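You operate a simulated robot arm through the tools that you are given. There is no shell and no other tool. Be economical: measure what you need, move in short steps, check, and stop when the job is done.

Carry out the task below with a simulated robot arm. There is one attempt and no reset: what you move stays moved.

TASK
Open the top desk drawer, take the small blue box on the line desk top and put it away in the inside of the top desk drawer and shut the drawer again.

It is judged by the outcome, as a careful person would: the job done as asked, and still so three seconds after it is handed in. It fails if anything else is knocked over, pushed out of place, dropped, spilled or broken.

THE ROBOT
A 7-joint arm with a two-finger parallel gripper, fixed in place. Base frame: the origin is at the foot of the arm, x ahead of it, y to its left, z up; the work surface is at about z = 0.86. Lengths are in m, angles in degrees, forces in N, time in s.
With the tool pointing down near the work surface it reaches from about 0.3 to 0.7 m from the base axis. Its first joint turns from -66.0 to 66.0 degrees. Payload 1.57 kg.
Tool frame: the origin (TCP) lies between the finger pads and is the grasp point; the fingertips stand 0.03 m ahead of it; z points along the fingers, y is the line along which they close. The gripper opens to 0.11 m. The fingers are 0.024 m wide and 0.012 m thick; the gripper's body (0.048 by 0.112 m) begins 0.078 m behind the TCP.
Orientation is that of the tool frame in the base frame, as a unit quaternion [x, y, z, w]. With the fingers straight down and closing along the base's y, the tool's x points along the base's -x, its y along +y and its z along -z.

THE INTERFACE
- The arm moves only by the tool step_arm. Its argument "plan" is a list of rows, each a list of 3 entries, a list of its own where there are three numbers: the gripper command, from -1 (fully open) to 1 (shut), values between in proportion, then the shift along the tool's x, y, z in units of 25 mm (1.0 is 25 mm), then the turn about the tool's z in units of 5 degrees (1.0 is 5 degrees). In form: [[jaw, [dx, dy, dz], twist], ...]. A call has 1 to 12 rows; each row shifts and turns the commanded pose from where the row before left it, along the tool's axes as they then stand. A call with a number of a shift or a turn outside -1 to 1 is refused whole. A row lasts 0.2 s, in which the tool goes at most 0.05 m and 8.6 degrees; a call with a longer step from one row to the next is refused whole, and so is a gripper value outside its range. A pose out of reach is approached as far as the arm can. The call stops where the force on the tool passes 40 N (or 10 N more than at its start, if that is more) or the arm is blocked; 0.2 s more then pass. The fingers move at their own pace (about 0.108 m/s each) and stop on an object; they squeeze with about 34 N. The grip force told is the motor's: it shows also when the fingers shut on nothing. Time passes only in rows, and 0.2 s behind the last, so rows that do not move let the fingers close. It gives the time, the measured TCP pose, the force on the tool (base axes), the opening and the grip force at its end, in the units of the frame above (readings bear some noise).
- Cameras (640 x 400 px; columns grow to the right, rows downward): "scene" is fixed at [0.1575, -0.4031, 1.3806]; the picture's right is [0.87, -0.49, 0.00], its down [-0.35, -0.62, -0.71] and it looks along [0.35, 0.62, -0.71] (base axes); focal length 252 px, centre (320, 200). "wrist" rides on the gripper at [-0.036, 0, -0.08] in the tool frame; the picture's right is [0.00, -1.00, 0.00], its down [0.97, 0.00, -0.24] and it looks along [0.24, 0.00, 0.97] (tool axes); focal length 218 px, centre (320, 200).
- snapshot(camera): a new picture of that camera. No time passes.
- pixel_to_xyz(camera, pixels): there is no depth. For up to 12 entries [column, row, z] of the newest picture of that camera ("zoom" is the newest enlarged one), the place [x, y] in the base frame at which the ray of that pixel passes the height z, good to about 0.003 m, but the place of the scene camera against the robot may be out by one fixed shift of up to 0.025 m in any direction. No time passes.
- close_up(camera, box): a new picture of the part [left, top, right, bottom] of that camera's present view, enlarged. No time passes.
- sign_off(): hands the job in; it is judged then, once.

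Work in short steps. Measure before you move; look again where a grasp or a placing could have gone wrong, and mend it. You have 60 turns and 30 pictures in all, the two below and enlarged ones among them. Open the gripper and draw the arm clear of the work before you hand the job in, unless the task says otherwise; then end with one line.

The tools are called by a JSON object that holds its "fn" and its "kwargs". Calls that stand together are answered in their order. step_arm: Moves the arm, as the interface text tells. Its arguments: {"type":"object","properties":{"plan":{"type":"array"}},"required":["plan"]} The other tools are called the same way: snapshot (camera) takes a picture; pixel_to_xyz (camera, pixels) gives the place at which the rays of pixels pass given heights; close_up (camera, box) takes an enlarged picture of a part of a camera's view; sign_off () hands the job in.

At the start:

```text
time: 0.0
eef_pos: [0.4628, 0.1452, 1.1396]
ee_rot: [0.0, 1.0, 0.001, 0.0]
contact_force: [0.0, 0.7, 0.3]
grip_width: 0.1101
finger_force: 0.1
```

scene: 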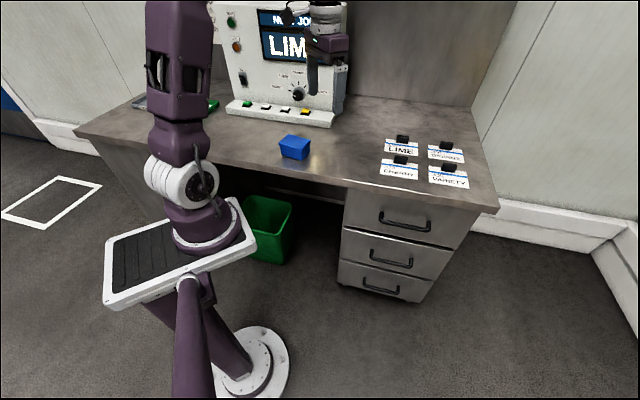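
wrist: 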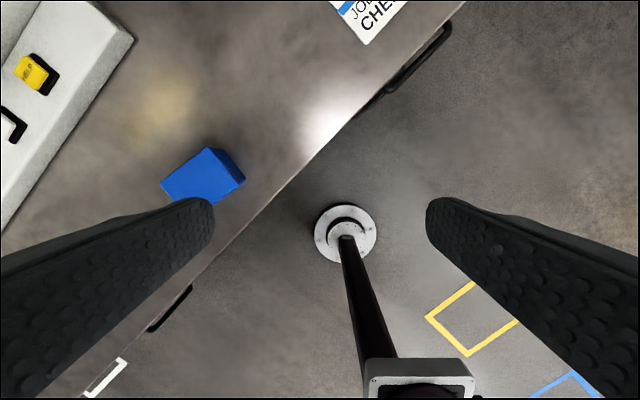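

The scene shows the blue box near (294,148), top drawer handle at about (405,222), and the desk edge running from (75,130) to (497,210). I'll measure these.

{"fn": "pixel_to_xyz", "kwargs": {"camera": "scene", "pixels": [[280, 157, 0.86], [303, 160, 0.86], [294, 137, 0.9], [345, 186, 0.86], [497, 210, 0.86], [380, 212, 0.78], [431, 230, 0.78], [405, 224, 0.77], [150, 150, 0.86], [372, 250, 0.66], [412, 264, 0.66]]}}

{"fn": "pixel_to_xyz", "kwargs": {"camera": "wrist", "pixels": [[160, 184, 0.9], [208, 148, 0.9], [245, 182, 0.86], [232, 150, 0.86], [212, 204, 0.86], [462, 2, 0.86], [215, 250, 0.86], [360, 110, 0.77], [450, 30, 0.77], [190, 290, 0.77], [150, 330, 0.77], [345, 220, 0.0]]}}

{"fn": "close_up", "kwargs": {"camera": "scene", "box": [320, 130, 512, 310]}}

{"fn": "close_up", "kwargs": {"camera": "scene", "box": [260, 120, 340, 170]}}

```text
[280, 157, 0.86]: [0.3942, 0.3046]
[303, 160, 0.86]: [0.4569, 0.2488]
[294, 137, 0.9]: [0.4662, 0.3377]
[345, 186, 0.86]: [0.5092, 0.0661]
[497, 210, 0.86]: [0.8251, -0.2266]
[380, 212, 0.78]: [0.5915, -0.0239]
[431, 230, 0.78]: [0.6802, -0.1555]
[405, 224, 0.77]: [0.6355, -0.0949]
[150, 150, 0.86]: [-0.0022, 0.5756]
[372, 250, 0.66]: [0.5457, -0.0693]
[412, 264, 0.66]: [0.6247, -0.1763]
```

```text
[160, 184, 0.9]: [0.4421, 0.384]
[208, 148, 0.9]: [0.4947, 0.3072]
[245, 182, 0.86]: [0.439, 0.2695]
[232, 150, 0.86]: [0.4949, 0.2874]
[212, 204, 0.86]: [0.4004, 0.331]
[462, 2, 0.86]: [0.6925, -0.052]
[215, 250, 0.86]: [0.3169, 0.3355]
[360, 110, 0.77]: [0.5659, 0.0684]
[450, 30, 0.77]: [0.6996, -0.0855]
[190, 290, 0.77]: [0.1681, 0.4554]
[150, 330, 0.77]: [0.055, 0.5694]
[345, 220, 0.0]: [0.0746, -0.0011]
```

```text
2.22 times, centred on (416, 220) of scene
```

zoom: 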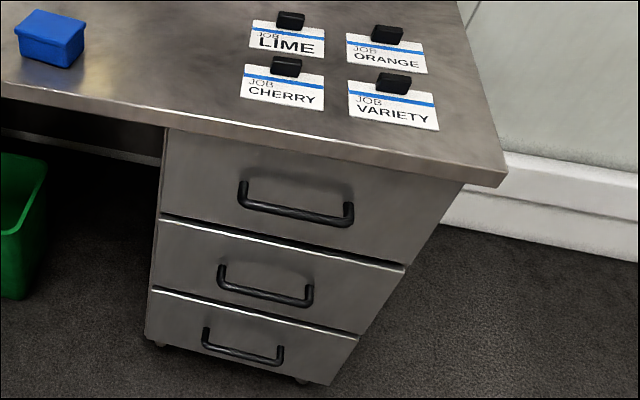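

```text
8.00 times, centred on (300, 145) of scene
```

zoom: 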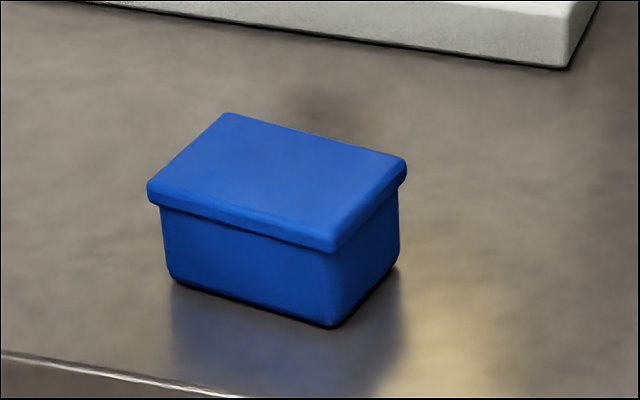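

The desk edge runs roughly 45° in the base frame (x+y ≈ 0.645), so the drawer pulls out along about (-0.7,-0.7). I move over the handle area first.

{"fn": "step_arm", "kwargs": {"plan": [[-1, [-0.45, -1, 0], 0], [-1, [-0.45, -1, 0], 0], [-1, [-0.45, -1, 0], 0], [-1, [-0.45, -1, 0], 0], [-1, [-0.45, -1, 0], 0], [-1, [-0.45, -1, 0], 0], [-1, [-0.45, -1, 0], 0], [-1, [-0.45, -1, 0], 0], [-1, [-0.45, -1, 0], 0]]}}

{"fn": "step_arm", "kwargs": {"plan": [[-1, [0, 0, 0], 1], [-1, [0, 0, 0], 1], [-1, [0, 0, 0], 1], [-1, [0, 0, 0], 1], [-1, [0, 0, 0], 1], [-1, [0, 0, 0], 1], [-1, [0, 0, 0], 1], [-1, [0, 0, 0], 1], [-1, [0, 0, 0], 1], [-1, [0, 0, 0], 0]]}}

{"fn": "snapshot", "kwargs": {"camera": "wrist"}}

```text
time: 2.0
eef_pos: [0.5644, -0.0806, 1.1397]
ee_rot: [-0.001, 1.0, 0.0, 0.0]
contact_force: [-0.2, 0.0, -0.6]
grip_width: 0.1101
finger_force: 0.0
```

```text
time: 4.2
eef_pos: [0.5646, -0.0797, 1.1398]
ee_rot: [0.383, 0.924, 0.001, 0.001]
contact_force: [0.2, -0.5, -0.7]
grip_width: 0.11
finger_force: 0.1
```

```text
25 pictures are left
```

wrist: 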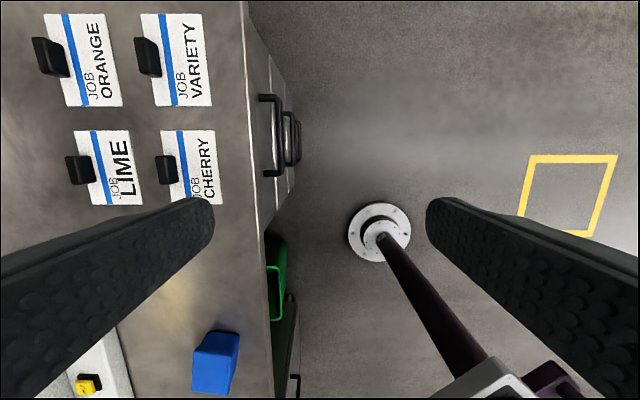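

The handle of the top drawer is seen at about (275,135), and the desk edge is exactly parallel to the tool x. I enlarge it.

{"fn": "close_up", "kwargs": {"camera": "wrist", "box": [230, 70, 330, 220]}}

{"fn": "pixel_to_xyz", "kwargs": {"camera": "wrist", "pixels": [[243, 3, 0.86], [257, 200, 0.86], [280, 100, 0.77], [280, 172, 0.77], [265, 97, 0.77], [265, 173, 0.77], [215, 355, 0.9]]}}

```text
2.67 times, centred on (280, 145) of wrist
```

zoom: 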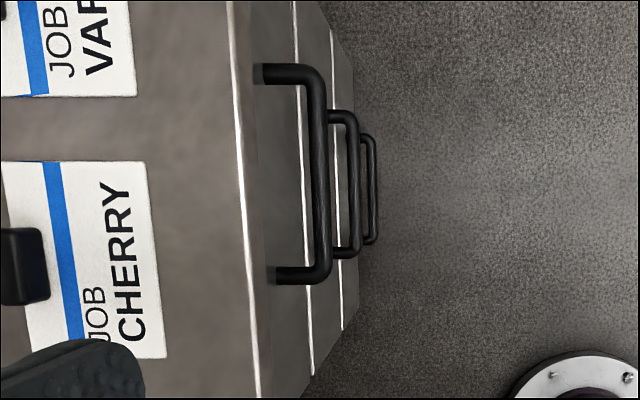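

```text
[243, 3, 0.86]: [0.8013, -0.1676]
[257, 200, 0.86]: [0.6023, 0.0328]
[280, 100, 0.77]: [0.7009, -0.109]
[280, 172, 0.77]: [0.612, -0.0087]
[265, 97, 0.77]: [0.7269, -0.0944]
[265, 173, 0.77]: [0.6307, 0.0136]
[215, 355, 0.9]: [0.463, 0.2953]
```

I calibrate the scene camera with the CHERRY card corners (wrist (215,131),(222,204); scene (417.3,179.5),(380.4,173.2)) and triangulate the handle bar at several heights.

{"fn": "pixel_to_xyz", "kwargs": {"camera": "wrist", "pixels": [[215, 130.7, 0.86], [222, 204, 0.86], [279, 134.5, 0.8], [279, 134.5, 0.77], [279, 134.5, 0.74], [279, 134.5, 0.71], [258, 134.5, 0.77], [258, 134.5, 0.74]]}}

{"fn": "pixel_to_xyz", "kwargs": {"camera": "scene", "pixels": [[417.3, 179.5, 0.86], [380.4, 173.2, 0.86], [405.3, 225.5, 0.8], [405.3, 225.5, 0.77], [405.3, 225.5, 0.74], [405.3, 225.5, 0.71]]}}

```text
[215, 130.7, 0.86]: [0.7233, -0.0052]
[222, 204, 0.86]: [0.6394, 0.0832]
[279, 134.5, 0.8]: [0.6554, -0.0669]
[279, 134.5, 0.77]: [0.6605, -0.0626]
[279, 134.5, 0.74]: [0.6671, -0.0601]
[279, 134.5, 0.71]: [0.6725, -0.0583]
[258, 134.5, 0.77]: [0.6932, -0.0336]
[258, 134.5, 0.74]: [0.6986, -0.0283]
```

```text
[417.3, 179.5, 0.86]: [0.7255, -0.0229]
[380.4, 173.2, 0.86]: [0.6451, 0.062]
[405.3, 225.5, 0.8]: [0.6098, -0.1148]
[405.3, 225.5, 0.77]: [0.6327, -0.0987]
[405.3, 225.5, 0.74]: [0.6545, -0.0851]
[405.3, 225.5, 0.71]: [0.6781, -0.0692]
```

Triangulated, the bar sits near z≈0.72, about 16 mm outside the desk edge, so the gap is tight. I'll put the wrist camera straight above the gap and lower for an accurate look.

{"fn": "step_arm", "kwargs": {"plan": [[-1, [0, 1, 0], 0], [-1, [0, 1, 0.5], 0], [-1, [0, 1, 1], 0], [-1, [0, 0.9, 1], 0], [-1, [0, 0, 1], 0], [-1, [0, 0, 1], 0], [-1, [0, 0, 1], 0], [-1, [0, 0, 0.7], 0], [-1, [0, 0, 0], 0]]}}

{"fn": "close_up", "kwargs": {"camera": "wrist", "box": [240, 60, 400, 220]}}

{"fn": "snapshot", "kwargs": {"camera": "wrist"}}

```text
time: 6.2
eef_pos: [0.6312, -0.011, 0.9831]
ee_rot: [0.382, 0.924, 0.0, 0.001]
contact_force: [0.0, -0.2, -0.4]
grip_width: 0.11
finger_force: 0.0
```

```text
2.50 times, centred on (320, 140) of wrist
```

zoom: 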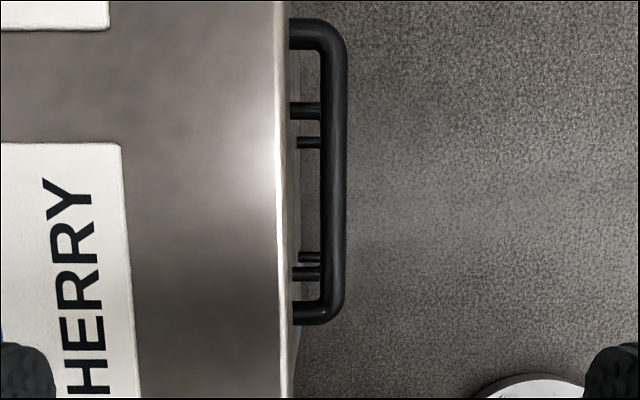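

```text
22 pictures are left
```

wrist: 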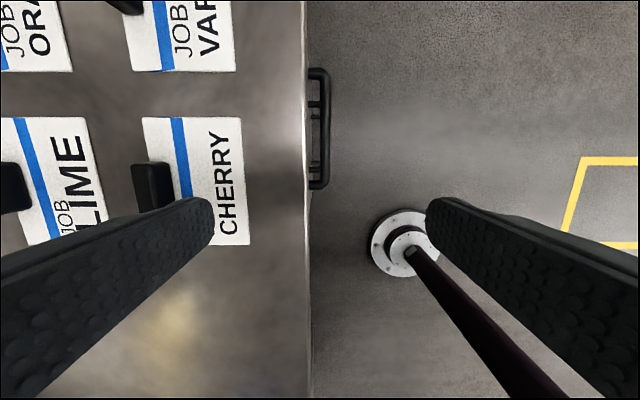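

From the two wrist views: bar ≈ z 0.735, bar inner side at perpendicular ≈0.437, desk edge ≈0.453, leaving ~16 mm for a 12 mm finger. With jaws fully open the +y finger (centre 61 mm from TCP) lies outside the body, so I place it over the gap, stopping above the desk level to check.

{"fn": "step_arm", "kwargs": {"plan": [[-1, [-0.8, -0.8, 0], 0], [-1, [-0.8, -0.7, 0], 0], [-1, [-0.8, -0.68, 0], 0], [-1, [0, 0, 1], 0], [-1, [0, 0, 1], 0], [-1, [0, 0, 1], 0], [-1, [0, 0, 0], 0]]}}

{"fn": "snapshot", "kwargs": {"camera": "wrist"}}

{"fn": "snapshot", "kwargs": {"camera": "scene"}}

```text
time: 7.8
eef_pos: [0.6359, -0.0919, 0.9089]
ee_rot: [0.383, 0.924, 0.0, 0.0]
contact_force: [-0.6, 0.7, 0.5]
grip_width: 0.1099
finger_force: 0.0
```

```text
21 pictures are left
```

wrist: 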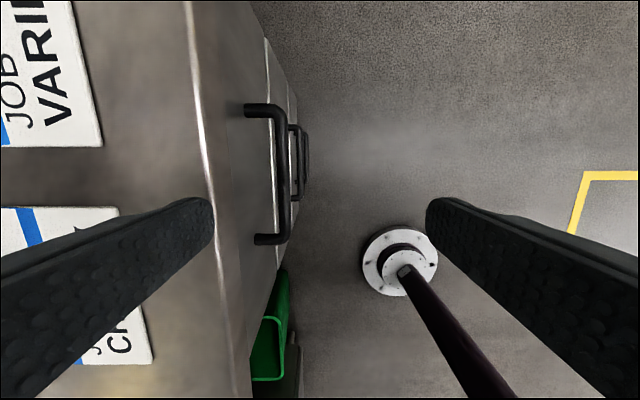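

```text
20 pictures are left
```

scene: 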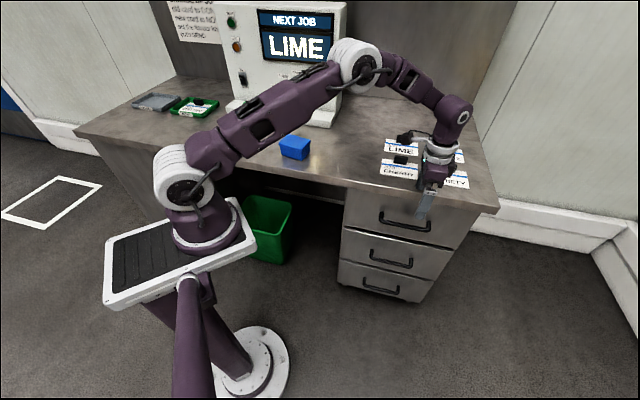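

TCP perpendicular is 0.385, so the finger should sit at 0.440–0.452, between bar (inner 0.438) and edge (~0.452). Descend slowly to just above the bar.

{"fn": "step_arm", "kwargs": {"plan": [[-1, [0, 0, 0.5], 0], [-1, [0, 0, 0.5], 0], [-1, [0, 0, 0.5], 0], [-1, [0, 0, 0.5], 0], [-1, [0, 0, 0.5], 0], [-1, [0, 0, 0.5], 0], [-1, [0, 0, 0.5], 0], [-1, [0, 0, 0.5], 0], [-1, [0, 0, 0.5], 0], [-1, [0, 0, 0.3], 0], [-1, [0, 0, 0], 0]]}}

{"fn": "snapshot", "kwargs": {"camera": "wrist"}}

{"fn": "close_up", "kwargs": {"camera": "scene", "box": [350, 150, 480, 250]}}

```text
time: 8.5
eef_pos: [0.639, -0.0899, 0.8888]
ee_rot: [0.381, 0.924, 0.003, 0.003]
contact_force: [-9.4, 0.6, 15.8]
grip_width: 0.1043
finger_force: 0.0
stopped in row 3: the force on the tool passed its limit (the readings are from after the stop); the commanded pose is now the measured one
```

```text
19 pictures are left
```

wrist: 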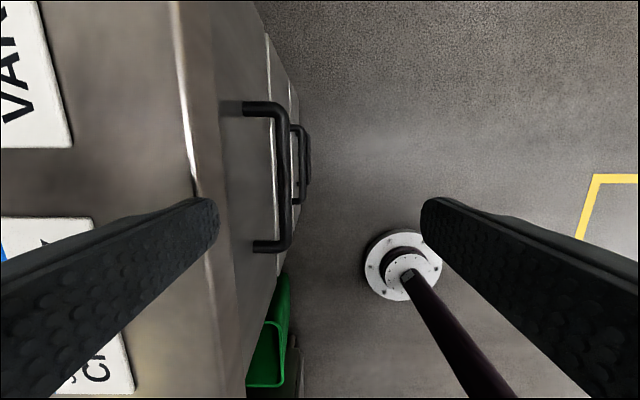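

```text
4.00 times, centred on (415, 200) of scene
```

zoom: 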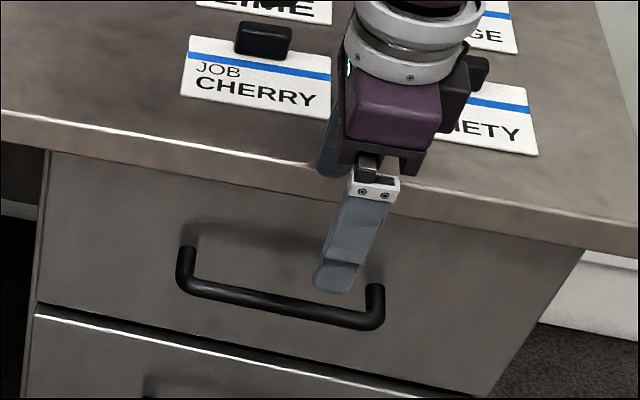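

The +y finger touched the desk rim at z≈0.859 (outer face ~0.452). I raise, shift outward about 8 mm, and check the pose.

{"fn": "step_arm", "kwargs": {"plan": [[-1, [0, 0, -0.6], 0], [-1, [0, -0.3, 0], 0], [-1, [0, 0, 0], 0], [-1, [0, 0, 0], 0]]}}

```text
time: 9.5
eef_pos: [0.6332, -0.0962, 0.9029]
ee_rot: [0.381, 0.925, 0.002, 0.004]
contact_force: [-0.1, 0.4, 0.6]
grip_width: 0.11
finger_force: 0.0
```

Perp is 0.3797 (finger 0.435–0.447). Descend slowly in small steps.

{"fn": "step_arm", "kwargs": {"plan": [[-1, [0, 0, 0.4], 0], [-1, [0, 0, 0.4], 0], [-1, [0, 0, 0.4], 0], [-1, [0, 0, 0.4], 0], [-1, [0, 0, 0.4], 0], [-1, [0, 0, 0.4], 0], [-1, [0, 0, 0.4], 0], [-1, [0, 0, 0.4], 0], [-1, [0, 0, 0.4], 0], [-1, [0, 0, 0.4], 0], [-1, [0, 0, 0.4], 0], [-1, [0, 0, 0], 0]]}}

```text
time: 10.9
eef_pos: [0.6365, -0.0954, 0.8513]
ee_rot: [0.381, 0.925, 0.006, 0.008]
contact_force: [-6.5, 0.5, 14.4]
grip_width: 0.1056
finger_force: 0.0
stopped in row 6: the force on the tool passed its limit (the readings are from after the stop); the commanded pose is now the measured one
```

Stopped again with the tip at z≈0.82. I look at what's touching.

{"fn": "snapshot", "kwargs": {"camera": "wrist"}}

{"fn": "close_up", "kwargs": {"camera": "scene", "box": [380, 130, 480, 230]}}

```text
17 pictures are left
```

wrist: 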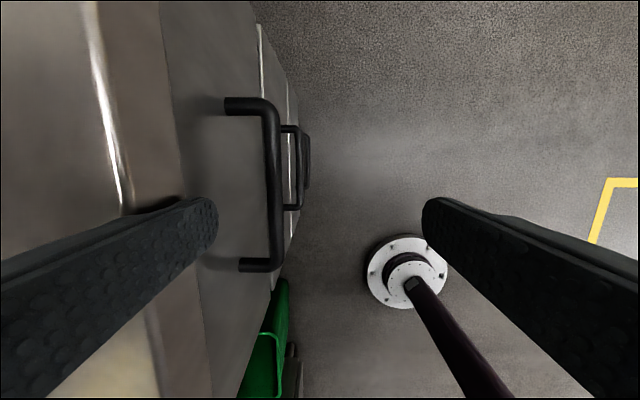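

```text
4.00 times, centred on (430, 180) of scene
```

zoom: 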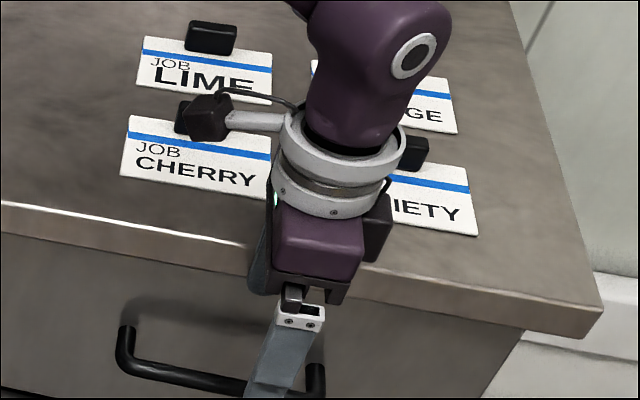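

The finger is sliding along the desk edge (edge ≈0.449, underside z≈0.83). The tool has a slight helpful tilt. I back off 4 mm outward and continue down gently to above the bar.

{"fn": "step_arm", "kwargs": {"plan": [[-1, [0, -0.2, -0.1], 0], [-1, [0, -0.1, 0], 0], [-1, [0, 0, 0], 0], [-1, [0, 0, 0.3], 0], [-1, [0, 0, 0.3], 0], [-1, [0, 0, 0.3], 0], [-1, [0, 0, 0.3], 0], [-1, [0, 0, 0.3], 0], [-1, [0, 0, 0.3], 0], [-1, [0, 0, 0.3], 0], [-1, [0, 0, 0], 0]]}}

```text
time: 13.3
eef_pos: [0.6323, -0.1006, 0.8008]
ee_rot: [0.381, 0.925, 0.005, 0.008]
contact_force: [-0.8, -0.5, -0.2]
grip_width: 0.1099
finger_force: 0.1
```

Free now. I look at where the finger tip is relative to the bar.

{"fn": "snapshot", "kwargs": {"camera": "wrist"}}

```text
15 pictures are left
```

wrist: 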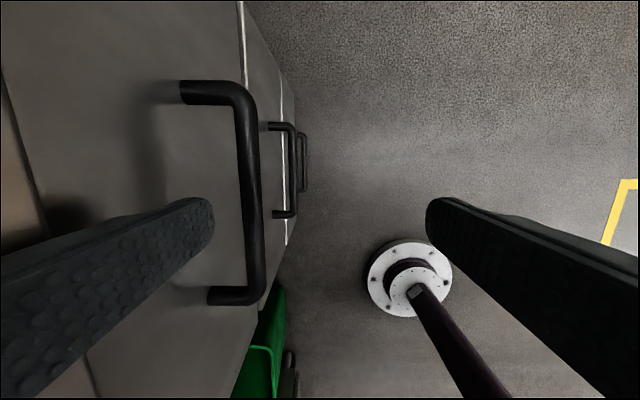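

At tip depth the bar's inner side projects to col ≈221 versus finger's inner face at 213, i.e. ~4 mm clearance. Descend into the loop.

{"fn": "step_arm", "kwargs": {"plan": [[-1, [0, 0, 0.3], 0], [-1, [0, 0, 0.3], 0], [-1, [0, 0, 0.3], 0], [-1, [0, 0, 0.3], 0], [-1, [0, 0, 0.3], 0], [-1, [0, 0, 0.3], 0], [-1, [0, 0, 0.3], 0], [-1, [0, 0, 0.2], 0], [-1, [0, 0, 0], 0]]}}

{"fn": "snapshot", "kwargs": {"camera": "wrist"}}

```text
time: 15.3
eef_pos: [0.6324, -0.0995, 0.7425]
ee_rot: [0.381, 0.924, 0.004, 0.007]
contact_force: [-0.5, 0.3, 0.4]
grip_width: 0.1102
finger_force: 0.1
```

```text
14 pictures are left
```

wrist: 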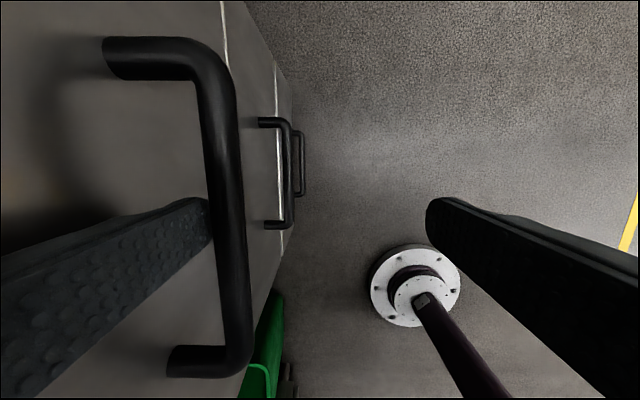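

The finger is behind the bar with no contact. Now pull the drawer outward.

{"fn": "step_arm", "kwargs": {"plan": [[-1, [0, -0.3, 0], 0], [-1, [0, -0.3, 0], 0], [-1, [0, -0.4, 0], 0], [-1, [0, -0.4, 0], 0], [-1, [0, -0.4, 0], 0], [-1, [0, -0.4, 0], 0], [-1, [0, -0.4, 0], 0], [-1, [0, -0.4, 0], 0], [-1, [0, 0, 0], 0]]}}

```text
time: 17.3
eef_pos: [0.5818, -0.1532, 0.7416]
ee_rot: [0.38, 0.925, 0.005, 0.006]
contact_force: [0.4, 0.5, -0.3]
grip_width: 0.11
finger_force: 0.0
```

Smooth. Continue pulling.

{"fn": "step_arm", "kwargs": {"plan": [[-1, [0, -0.5, 0], 0], [-1, [0, -0.5, 0], 0], [-1, [0, -0.5, 0], 0], [-1, [0, -0.5, 0], 0], [-1, [0, -0.5, 0], 0], [-1, [0, -0.5, 0], 0], [-1, [0, -0.5, 0], 0], [-1, [0, -0.5, 0], 0], [-1, [0, -0.5, 0], 0], [-1, [0, -0.5, 0], 0], [-1, [0, -0.3, 0], 0], [-1, [0, 0, 0], 0]]}}

{"fn": "snapshot", "kwargs": {"camera": "scene"}}

```text
time: 19.9
eef_pos: [0.4891, -0.2487, 0.741]
ee_rot: [0.381, 0.925, 0.004, 0.007]
contact_force: [1.1, 1.1, -0.7]
grip_width: 0.1099
finger_force: 0.0
```

```text
13 pictures are left
```

scene: 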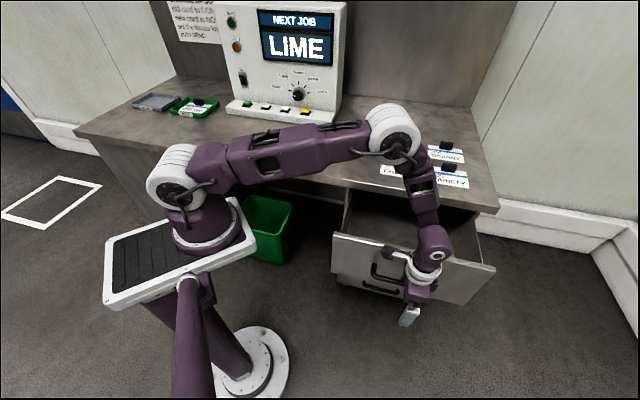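

The drawer is open about 0.2 m. Release the hook: nudge 5 mm inward and lift straight up.

{"fn": "step_arm", "kwargs": {"plan": [[-1, [0, 0.2, 0], 0], [-1, [0, 0, -0.4], 0], [-1, [0, 0, -0.8], 0], [-1, [0, 0, -1], 0], [-1, [0, 0, -1], 0], [-1, [0, 0, -1], 0], [-1, [0, 0, -1], 0], [-1, [0, 0, -1], 0], [-1, [0, 0, -1], 0], [-1, [0, 0, -1], 0], [-1, [0, 0, -1], 0], [-1, [0, 0, -1], 0]]}}

{"fn": "snapshot", "kwargs": {"camera": "wrist"}}

```text
time: 22.5
eef_pos: [0.4863, -0.2458, 0.9969]
ee_rot: [0.38, 0.925, 0.005, 0.006]
contact_force: [1.4, 0.1, 0.3]
grip_width: 0.11
finger_force: 0.1
```

```text
12 pictures are left
```

wrist: 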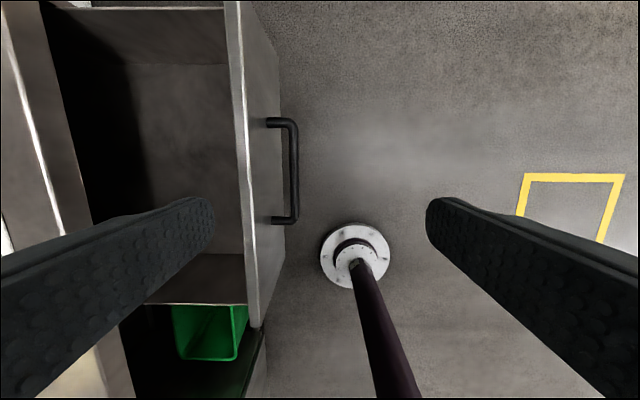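

Drawer is open and empty. Now travel to above the blue box (~(0.45,0.32)).

{"fn": "step_arm", "kwargs": {"plan": [[-1, [1, 0.86, -0.3], 0], [-1, [1, 0.86, -0.3], 0], [-1, [1, 0.86, -0.3], 0], [-1, [1, 0.86, -0.3], 0], [-1, [1, 0.86, -0.3], 0], [-1, [1, 0.86, -0.3], 0], [-1, [1, 0.86, -0.2], 0], [-1, [1, 0.86, 0], 0], [-1, [1, 0.86, 0], 0], [-1, [1, 0.86, 0], 0], [-1, [1, 0.86, 0], 0], [-1, [1, 0.86, 0], 0]]}}

{"fn": "step_arm", "kwargs": {"plan": [[-1, [1, 0.86, 0], 0], [-1, [1, 0.86, 0], 0], [-1, [1, 0.8, 0], 0], [-1, [0.4, 0.4, 0], 0], [-1, [0, 0, 0], 0]]}}

{"fn": "snapshot", "kwargs": {"camera": "wrist"}}

```text
time: 25.1
eef_pos: [0.4527, 0.1485, 1.0445]
ee_rot: [0.38, 0.925, 0.006, 0.007]
contact_force: [0.3, 0.2, -0.2]
grip_width: 0.11
finger_force: 0.1
```

```text
time: 26.3
eef_pos: [0.4442, 0.2623, 1.045]
ee_rot: [0.381, 0.925, 0.004, 0.008]
contact_force: [0.1, -0.8, 0.5]
grip_width: 0.1101
finger_force: 0.1
```

```text
11 pictures are left
```

wrist: 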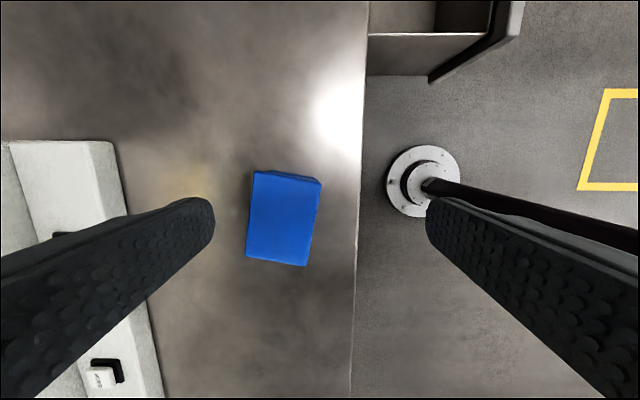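

Box lid corners appear near (255,171),(316,180),(306,265),(247,256). I compute their positions.

{"fn": "pixel_to_xyz", "kwargs": {"camera": "wrist", "pixels": [[255, 171, 0.9], [316, 180, 0.9], [306, 265, 0.9], [247, 256, 0.9], [322, 182, 0.86], [311, 260, 0.86], [282, 218, 0.9], [282, 218, 0.91]]}}

{"fn": "close_up", "kwargs": {"camera": "wrist", "box": [220, 150, 350, 280]}}

{"fn": "close_up", "kwargs": {"camera": "scene", "box": [255, 120, 335, 170]}}

```text
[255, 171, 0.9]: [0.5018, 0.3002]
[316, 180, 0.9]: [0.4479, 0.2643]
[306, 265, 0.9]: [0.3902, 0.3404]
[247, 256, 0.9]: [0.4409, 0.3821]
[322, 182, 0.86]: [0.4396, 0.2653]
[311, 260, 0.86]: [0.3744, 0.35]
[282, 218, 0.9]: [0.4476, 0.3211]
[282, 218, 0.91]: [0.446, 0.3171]
```

```text
3.08 times, centred on (285, 215) of wrist
```

zoom: 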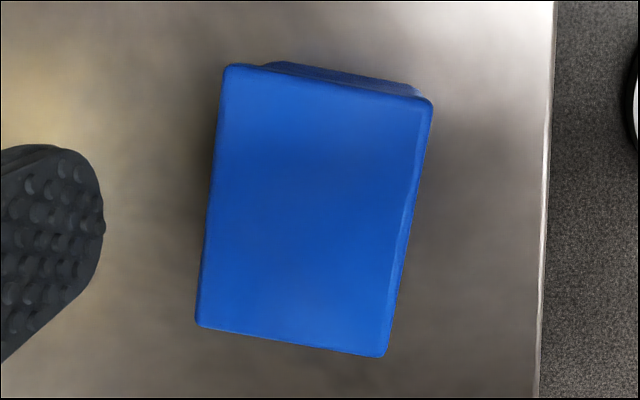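

```text
8.00 times, centred on (295, 145) of scene
```

zoom: 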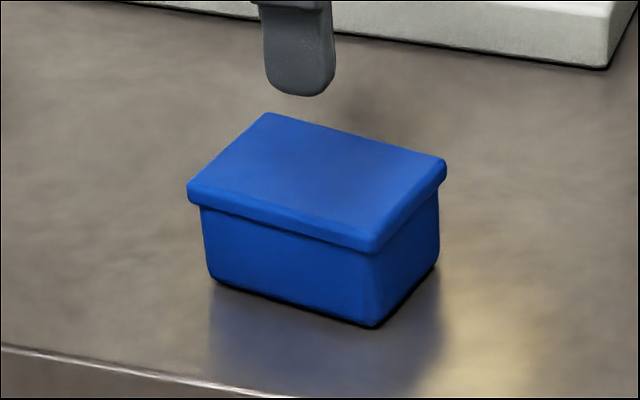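

Box ≈95×65 mm, top ≈0.907, centre ≈(0.444,0.320), long axis 8° off the tool x. Twist 8.3°, centre over it, and descend.

{"fn": "step_arm", "kwargs": {"plan": [[-1, [0, 0, 0], 0.83], [-1, [0, 0, 0], 0.83], [-1, [0.94, 0.65, 0], 0], [-1, [0.93, 0.64, 0], 0], [-1, [0, 0, 0.9], 0], [-1, [0, 0, 0.9], 0], [-1, [0, 0, 0.9], 0], [-1, [0, 0, 0.9], 0], [-1, [0, 0, 0], 0]]}}

{"fn": "snapshot", "kwargs": {"camera": "wrist"}}

```text
time: 28.3
eef_pos: [0.4434, 0.3168, 0.9571]
ee_rot: [0.445, 0.895, 0.006, 0.007]
contact_force: [0.7, -0.3, 0.2]
grip_width: 0.1102
finger_force: 0.1
```

```text
8 pictures are left
```

wrist: 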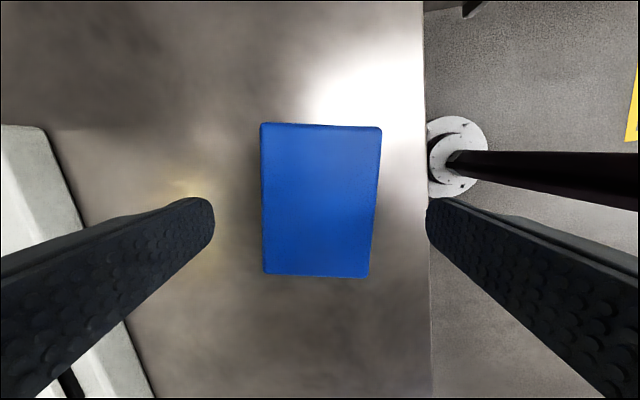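

Centred and aligned. Descend 57 mm and close.

{"fn": "step_arm", "kwargs": {"plan": [[-1, [0, 0, 0.8], 0], [-1, [0, 0, 0.8], 0], [-1, [0, 0, 0.68], 0], [-1, [0, 0, 0], 0], [0.3, [0, 0, 0], 0], [1, [0, 0, 0], 0], [1, [0, 0, 0], 0], [1, [0, 0, 0], 0]]}}

```text
time: 30.1
eef_pos: [0.4446, 0.3187, 0.9003]
ee_rot: [0.447, 0.895, 0.005, 0.007]
contact_force: [-0.7, -0.5, 0.2]
grip_width: 0.0688
finger_force: 33.2
```

Box gripped (width 68.8 mm, 33 N). Lift and rotate back to drawer alignment.

{"fn": "step_arm", "kwargs": {"plan": [[1, [0, 0, -0.5], 0], [1, [0, 0, -1], 0], [1, [0, 0, -1], 0], [1, [0, 0, -1], 0], [1, [0, 0, -1], 0], [1, [0, 0, -0.7], 0], [1, [0, 0, 0], -0.83], [1, [0, 0, 0], -0.83], [1, [0, 0, 0], 0]]}}

{"fn": "step_arm", "kwargs": {"plan": [[1, [-0.5, -0.2, 0], 0], [1, [-0.95, -0.4, 0], 0], [1, [-0.95, -0.4, 0], 0], [1, [-0.95, -0.4, 0], 0], [1, [-0.95, -0.4, 0], 0], [1, [-0.95, -0.4, 0], 0], [1, [-0.95, -0.4, 0], 0], [1, [-0.95, -0.4, 0], 0], [1, [-0.95, -0.4, 0], 0], [1, [-0.95, -0.4, 0], 0], [1, [-0.95, -0.4, 0], 0], [1, [-0.95, -0.4, 0], 0]]}}

```text
time: 32.1
eef_pos: [0.4431, 0.3171, 1.0285]
ee_rot: [0.379, 0.925, 0.005, 0.007]
contact_force: [0.5, 0.4, -1.4]
grip_width: 0.0687
finger_force: 33.6
```

```text
time: 34.7
eef_pos: [0.5575, 0.0422, 1.0293]
ee_rot: [0.38, 0.925, 0.005, 0.007]
contact_force: [0.0, 1.0, -1.3]
grip_width: 0.0683
finger_force: 34.3
```

Box held. Continue to above the open drawer.

{"fn": "step_arm", "kwargs": {"plan": [[1, [-0.95, -0.43, 0], 0], [1, [-0.95, -0.43, 0], 0], [1, [-0.95, -0.43, 0], 0], [1, [-0.95, -0.43, 0], 0], [1, [-0.95, -0.43, 0], 0], [1, [-0.95, -0.43, 0], 0], [1, [-0.37, -0.18, 0], 0], [1, [0, 0, 0], 0]]}}

{"fn": "snapshot", "kwargs": {"camera": "wrist"}}

```text
time: 36.5
eef_pos: [0.6179, -0.1146, 1.032]
ee_rot: [0.38, 0.925, 0.005, 0.007]
contact_force: [-0.4, 0.1, -1.6]
grip_width: 0.0686
finger_force: 34.1
```

```text
7 pictures are left
```

wrist: 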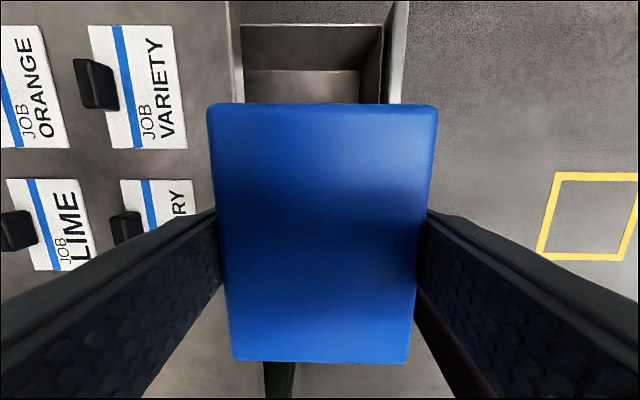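

The box is centred over the drawer opening (edge at col 235, panel at col 388). Descend.

{"fn": "step_arm", "kwargs": {"plan": [[1, [0, 0, 1], 0], [1, [0, 0, 1], 0], [1, [0, 0, 1], 0], [1, [0, 0, 1], 0], [1, [0, 0, 1], 0], [1, [0, 0, 1], 0], [1, [0, 0, 1], 0], [1, [0, 0, 1], 0], [1, [0, 0, 1], 0], [1, [0, 0, 1], 0], [1, [0, 0, 1], 0], [1, [0, 0, 0.4], 0]]}}

{"fn": "step_arm", "kwargs": {"plan": [[1, [0, 0, 0.2], 0], [1, [0, 0, 0.2], 0], [1, [0, 0, 0.2], 0], [1, [0, 0, 0], 0]]}}

```text
time: 39.1
eef_pos: [0.6221, -0.1136, 0.7473]
ee_rot: [0.38, 0.925, 0.004, 0.007]
contact_force: [-0.2, -0.1, -0.9]
grip_width: 0.0685
finger_force: 33.5
```

```text
time: 40.1
eef_pos: [0.6226, -0.1113, 0.7301]
ee_rot: [0.38, 0.925, 0.004, 0.008]
contact_force: [0.3, -0.1, -0.3]
grip_width: 0.0681
finger_force: 33.9
```

No floor contact yet; continue in small steps.

{"fn": "step_arm", "kwargs": {"plan": [[1, [0, 0, 0.15], 0], [1, [0, 0, 0.15], 0], [1, [0, 0, 0.15], 0], [1, [0, 0, 0], 0]]}}

```text
time: 41.1
eef_pos: [0.6227, -0.1129, 0.72]
ee_rot: [0.38, 0.925, 0.004, 0.007]
contact_force: [-0.6, -0.4, -1.4]
grip_width: 0.0685
finger_force: 34.1
```

{"fn": "step_arm", "kwargs": {"plan": [[1, [0, 0, 0.15], 0], [1, [0, 0, 0.15], 0], [1, [0, 0, 0], 0]]}}

{"fn": "step_arm", "kwargs": {"plan": [[1, [0, 0, 0.15], 0], [1, [0, 0, 0.1], 0], [1, [0, 0, 0], 0]]}}

```text
time: 41.9
eef_pos: [0.6225, -0.1121, 0.7128]
ee_rot: [0.38, 0.925, 0.005, 0.007]
contact_force: [0.1, 0.7, -0.9]
grip_width: 0.0682
finger_force: 33.7
```

```text
time: 42.7
eef_pos: [0.6215, -0.1119, 0.7063]
ee_rot: [0.38, 0.925, 0.005, 0.007]
contact_force: [-0.2, -0.1, -1.0]
grip_width: 0.0686
finger_force: 33.8
```

Still free (weight ~1 N). Continue.

{"fn": "step_arm", "kwargs": {"plan": [[1, [0, 0, 0.15], 0], [1, [0, 0, 0.1], 0], [1, [0, 0, 0], 0]]}}

{"fn": "step_arm", "kwargs": {"plan": [[1, [0, 0, 0.15], 0], [1, [0, 0, 0.1], 0], [1, [0, 0, 0], 0]]}}

{"fn": "close_up", "kwargs": {"camera": "scene", "box": [330, 160, 500, 310]}}

```text
time: 43.5
eef_pos: [0.6218, -0.1121, 0.7]
ee_rot: [0.38, 0.925, 0.004, 0.007]
contact_force: [-0.4, 0.3, -1.0]
grip_width: 0.0683
finger_force: 34.3
```

```text
time: 44.3
eef_pos: [0.6222, -0.1124, 0.6941]
ee_rot: [0.381, 0.925, 0.004, 0.007]
contact_force: [-0.2, 0.6, -1.0]
grip_width: 0.0683
finger_force: 34.2
```

```text
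2.67 times, centred on (415, 235) of scene
```

zoom: 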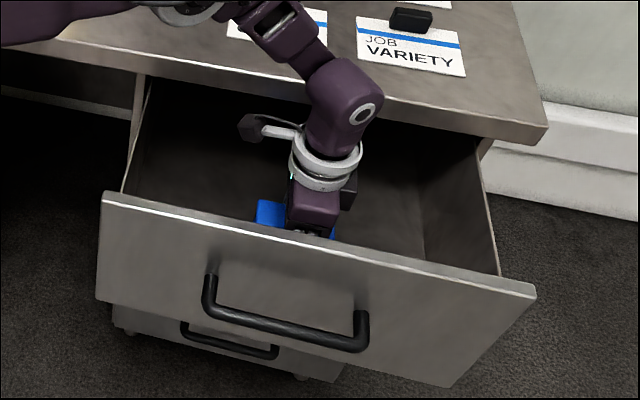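

Everything is clear; floor must be close. Continue in small steps.

{"fn": "step_arm", "kwargs": {"plan": [[1, [0, 0, 0.15], 0], [1, [0, 0, 0.1], 0], [1, [0, 0, 0], 0]]}}

{"fn": "step_arm", "kwargs": {"plan": [[1, [0, 0, 0.15], 0], [1, [0, 0, 0.1], 0], [1, [0, 0, 0], 0]]}}

```text
time: 45.1
eef_pos: [0.6226, -0.1128, 0.6874]
ee_rot: [0.38, 0.925, 0.005, 0.007]
contact_force: [-0.9, -0.6, -0.9]
grip_width: 0.0686
finger_force: 33.4
```

```text
time: 45.9
eef_pos: [0.6231, -0.1121, 0.6815]
ee_rot: [0.38, 0.925, 0.005, 0.007]
contact_force: [0.3, -0.4, -1.6]
grip_width: 0.0681
finger_force: 34.1
```

{"fn": "step_arm", "kwargs": {"plan": [[1, [0, 0, 0.15], 0], [1, [0, 0, 0.1], 0], [1, [0, 0, 0], 0]]}}

{"fn": "step_arm", "kwargs": {"plan": [[1, [0, 0, 0.15], 0], [1, [0, 0, 0.1], 0], [1, [0, 0, 0], 0]]}}

{"fn": "close_up", "kwargs": {"camera": "scene", "box": [330, 120, 500, 280]}}

```text
time: 46.7
eef_pos: [0.6225, -0.112, 0.6746]
ee_rot: [0.38, 0.925, 0.005, 0.007]
contact_force: [0.0, 0.7, -1.5]
grip_width: 0.0683
finger_force: 34.0
```

```text
time: 47.5
eef_pos: [0.6233, -0.113, 0.6686]
ee_rot: [0.381, 0.925, 0.004, 0.006]
contact_force: [-0.2, 0.0, -2.1]
grip_width: 0.0685
finger_force: 33.9
```

```text
2.50 times, centred on (415, 200) of scene
```

zoom: 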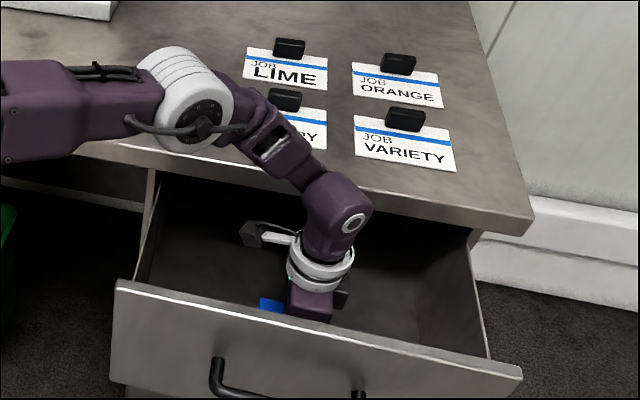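

Still free, arm clears the desk. Continue lowering.

{"fn": "step_arm", "kwargs": {"plan": [[1, [0, 0, 0.12], 0], [1, [0, 0, 0.12], 0], [1, [0, 0, 0], 0]]}}

{"fn": "step_arm", "kwargs": {"plan": [[1, [0, 0, 0.12], 0], [1, [0, 0, 0.12], 0], [1, [0, 0, 0], 0]]}}

```text
time: 48.3
eef_pos: [0.6245, -0.112, 0.6633]
ee_rot: [0.38, 0.925, 0.006, 0.01]
contact_force: [-2.8, 5.6, 25.0]
grip_width: 0.0683
finger_force: 34.0
```

```text
time: 49.1
eef_pos: [0.6249, -0.1119, 0.6555]
ee_rot: [0.38, 0.925, 0.005, 0.009]
contact_force: [6.1, -2.4, 25.1]
grip_width: 0.0682
finger_force: 33.5
```

Floor contact (25 N). Ease up ~6 mm to relieve, then open the fingers.

{"fn": "step_arm", "kwargs": {"plan": [[1, [0, 0, -0.15], 0], [1, [0, 0, 0], 0]]}}

```text
time: 49.7
eef_pos: [0.6229, -0.1113, 0.6579]
ee_rot: [0.38, 0.925, 0.005, 0.006]
contact_force: [0.4, 0.0, -1.0]
grip_width: 0.0683
finger_force: 33.6
```

{"fn": "step_arm", "kwargs": {"plan": [[0.0, [0, 0, 0], 0], [-0.5, [0, 0, 0], 0], [-0.8, [0, 0, 0], 0], [-0.8, [0, 0, 0], 0], [-0.8, [0, 0, -0.5], 0], [-0.8, [0, 0, -1], 0], [-0.8, [0, 0, -1], 0], [-0.8, [0, 0, -1], 0], [-0.8, [0, 0, -1], 0], [-0.8, [0, 0, -1], 0], [-0.8, [0, 0, -1], 0], [-0.8, [0, 0, -1], 0]]}}

{"fn": "step_arm", "kwargs": {"plan": [[-0.8, [0, 0, -1], 0], [-0.8, [0, 0, -1], 0], [-0.8, [0, 0, -1], 0], [-0.8, [0, 0, -1], 0], [-0.8, [0, -1, 0], 0], [-0.8, [0, -1, 0], 0], [-0.8, [0, 0, 0], 0]]}}

{"fn": "snapshot", "kwargs": {"camera": "wrist"}}

```text
time: 52.3
eef_pos: [0.6204, -0.1133, 0.8476]
ee_rot: [0.38, 0.925, 0.005, 0.007]
contact_force: [0.6, -1.1, -0.2]
grip_width: 0.0987
finger_force: 0.0
```

```text
time: 53.9
eef_pos: [0.5833, -0.1502, 0.9471]
ee_rot: [0.38, 0.925, 0.005, 0.006]
contact_force: [0.3, -0.2, -0.3]
grip_width: 0.0992
finger_force: 0.0
```

```text
4 pictures are left
```

wrist: 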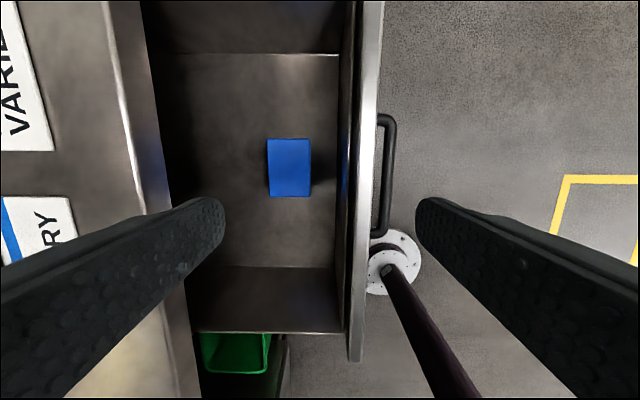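

The box sits flat in the drawer. Now move outside the front, fully open, and lower so the +y finger's outer face can push the handle bar (bar outer ≈0.21; TCP to perp 0.12).

{"fn": "step_arm", "kwargs": {"plan": [[-1, [0, -1, 0], 0], [-1, [0, -1, 0], 0], [-1, [0, -1, 0], 0], [-1, [0, -1, 0], 0], [-1, [0, -1, 0], 0], [-1, [0, -1, 0], 0], [-1, [0, -1, 0], 0], [-1, [0, -0.45, 0], 0], [-1, [0, 0, 0], 0]]}}

{"fn": "step_arm", "kwargs": {"plan": [[-1, [0, 0, 0.8], 0], [-1, [0, 0, 0.8], 0], [-1, [0, 0, 0.8], 0], [-1, [0, 0, 0.8], 0], [-1, [0, 0, 0.8], 0], [-1, [0, 0, 0.8], 0], [-1, [0, 0, 0.8], 0], [-1, [0, 0, 0.8], 0], [-1, [0, 0, 0.8], 0], [-1, [0, 0, 0.8], 0], [-1, [0, 0, 0.5], 0], [-1, [0, 0, 0], 0]]}}

{"fn": "snapshot", "kwargs": {"camera": "wrist"}}

```text
time: 55.9
eef_pos: [0.4512, -0.2809, 0.9424]
ee_rot: [0.381, 0.925, 0.005, 0.006]
contact_force: [-1.0, 0.4, 0.3]
grip_width: 0.1096
finger_force: 0.0
```

```text
time: 58.5
eef_pos: [0.4557, -0.2802, 0.7315]
ee_rot: [0.38, 0.925, 0.004, 0.008]
contact_force: [-0.1, -0.9, 0.3]
grip_width: 0.1101
finger_force: 0.1
```

```text
3 pictures are left
```

wrist: 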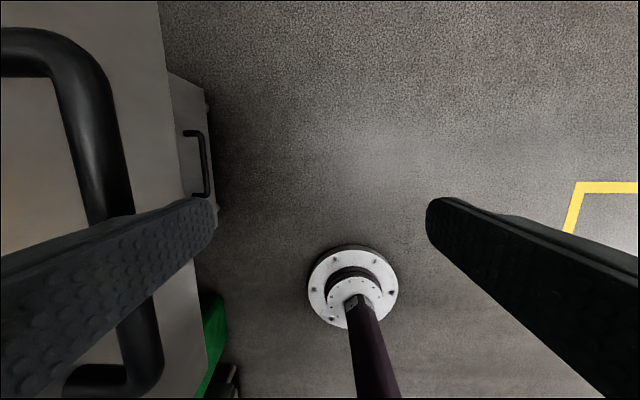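

The finger is just outside the bar. Push the drawer shut gently.

{"fn": "step_arm", "kwargs": {"plan": [[-1, [0, 0.2, 0], 0], [-1, [0, 0.3, 0], 0], [-1, [0, 0.4, 0], 0], [-1, [0, 0.4, 0], 0], [-1, [0, 0.4, 0], 0], [-1, [0, 0.4, 0], 0], [-1, [0, 0.4, 0], 0], [-1, [0, 0.4, 0], 0], [-1, [0, 0.4, 0], 0], [-1, [0, 0.4, 0], 0], [-1, [0, 0.4, 0], 0], [-1, [0, 0.4, 0], 0]]}}

{"fn": "step_arm", "kwargs": {"plan": [[-1, [0, 0.4, 0], 0], [-1, [0, 0.4, 0], 0], [-1, [0, 0.4, 0], 0], [-1, [0, 0.4, 0], 0], [-1, [0, 0.4, 0], 0], [-1, [0, 0.4, 0], 0], [-1, [0, 0.4, 0], 0], [-1, [0, 0.4, 0], 0], [-1, [0, 0.4, 0], 0], [-1, [0, 0.3, 0], 0], [-1, [0, 0, 0], 0]]}}

```text
time: 61.1
eef_pos: [0.534, -0.1987, 0.7336]
ee_rot: [0.38, 0.925, 0.005, 0.007]
contact_force: [-0.8, -0.6, 0.8]
grip_width: 0.1091
finger_force: 0.0
```

```text
time: 63.5
eef_pos: [0.6049, -0.1305, 0.7342]
ee_rot: [0.381, 0.925, 0.005, 0.007]
contact_force: [0.0, -1.8, 0.6]
grip_width: 0.109
finger_force: 0.2
```

Perp 0.3355; a last ~20 mm until it seats.

{"fn": "step_arm", "kwargs": {"plan": [[-1, [0, 0.2, 0], 0], [-1, [0, 0.2, 0], 0], [-1, [0, 0.2, 0], 0], [-1, [0, 0.15, 0], 0], [-1, [0, 0, 0], 0]]}}

```text
time: 64.7
eef_pos: [0.6172, -0.1186, 0.7361]
ee_rot: [0.38, 0.925, 0.005, 0.007]
contact_force: [0.5, 0.0, 0.4]
grip_width: 0.1099
finger_force: 0.1
```

{"fn": "step_arm", "kwargs": {"plan": [[-1, [0, 0.15, 0], 0], [-1, [0, 0.15, 0], 0], [-1, [0, 0.15, 0], 0], [-1, [0, 0, 0], 0]]}}

{"fn": "snapshot", "kwargs": {"camera": "scene"}}

```text
time: 65.7
eef_pos: [0.6225, -0.111, 0.7354]
ee_rot: [0.38, 0.925, 0.004, 0.006]
contact_force: [-8.2, -12.3, -1.9]
grip_width: 0.0974
finger_force: 0.2
```

```text
2 pictures are left
```

scene: 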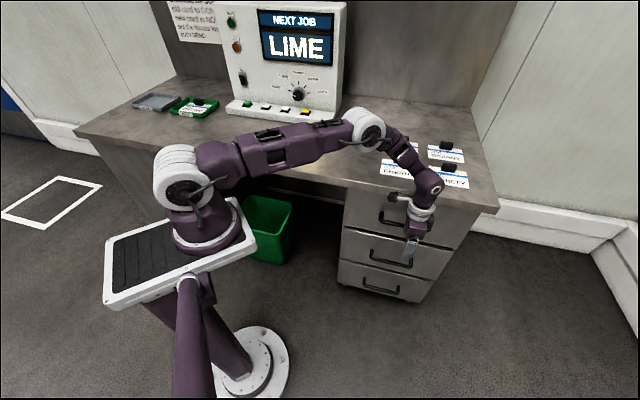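

The drawer is shut against its stop (~15 N). Back off outward and lift clear.

{"fn": "step_arm", "kwargs": {"plan": [[-1, [0, -0.4, 0], 0], [-1, [0, -0.8, 0], 0], [-1, [0, -1, 0], 0], [-1, [0, -1, 0], 0], [-1, [0, -1, -0.5], 0], [-1, [0, -0.5, -1], 0], [-1, [0, 0, -1], 0], [-1, [0, 0, -1], 0], [-1, [0, 0, -1], 0], [-1, [0, 0, -1], 0], [-1, [0, 0, -1], 0], [-1, [0, 0, -1], 0]]}}

{"fn": "step_arm", "kwargs": {"plan": [[-1, [0, -1, -1], 0], [-1, [0, -1, -1], 0], [-1, [0, -1, -1], 0], [-1, [0, -1, -1], 0], [-1, [0, 0, 0], 0]]}}

{"fn": "snapshot", "kwargs": {"camera": "wrist"}}

{"fn": "close_up", "kwargs": {"camera": "scene", "box": [320, 130, 512, 310]}}

```text
time: 68.3
eef_pos: [0.5387, -0.1943, 0.9211]
ee_rot: [0.381, 0.925, 0.005, 0.006]
contact_force: [0.2, -0.2, -0.3]
grip_width: 0.11
finger_force: 0.1
```

```text
time: 69.5
eef_pos: [0.4667, -0.2658, 1.0193]
ee_rot: [0.38, 0.925, 0.005, 0.007]
contact_force: [0.6, 0.9, 0.0]
grip_width: 0.11
finger_force: 0.1
```

```text
1 pictures are left
```

wrist: 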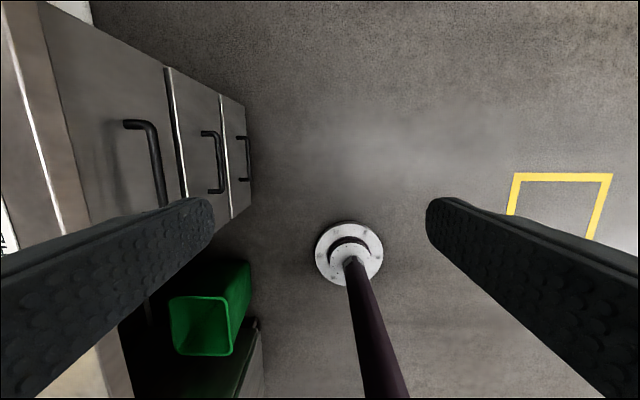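

```text
2.22 times, centred on (416, 220) of scene
```

zoom: 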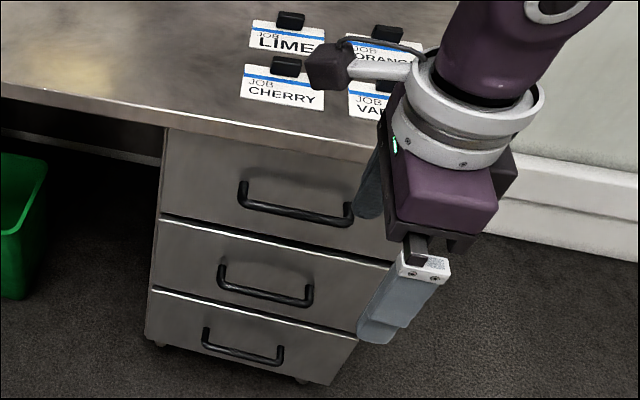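

The top drawer looks fully shut: its handle is back at zoom (243,185)–(350,222), as at the start. The cards haven't moved, the gripper is open and the arm is clear, so I'm handing the job in.

{"fn": "sign_off", "kwargs": {}}

```text
The job is handed in.
```

The small blue box is in the top desk drawer, the drawer is shut, and nothing else looks moved in the final pictures.
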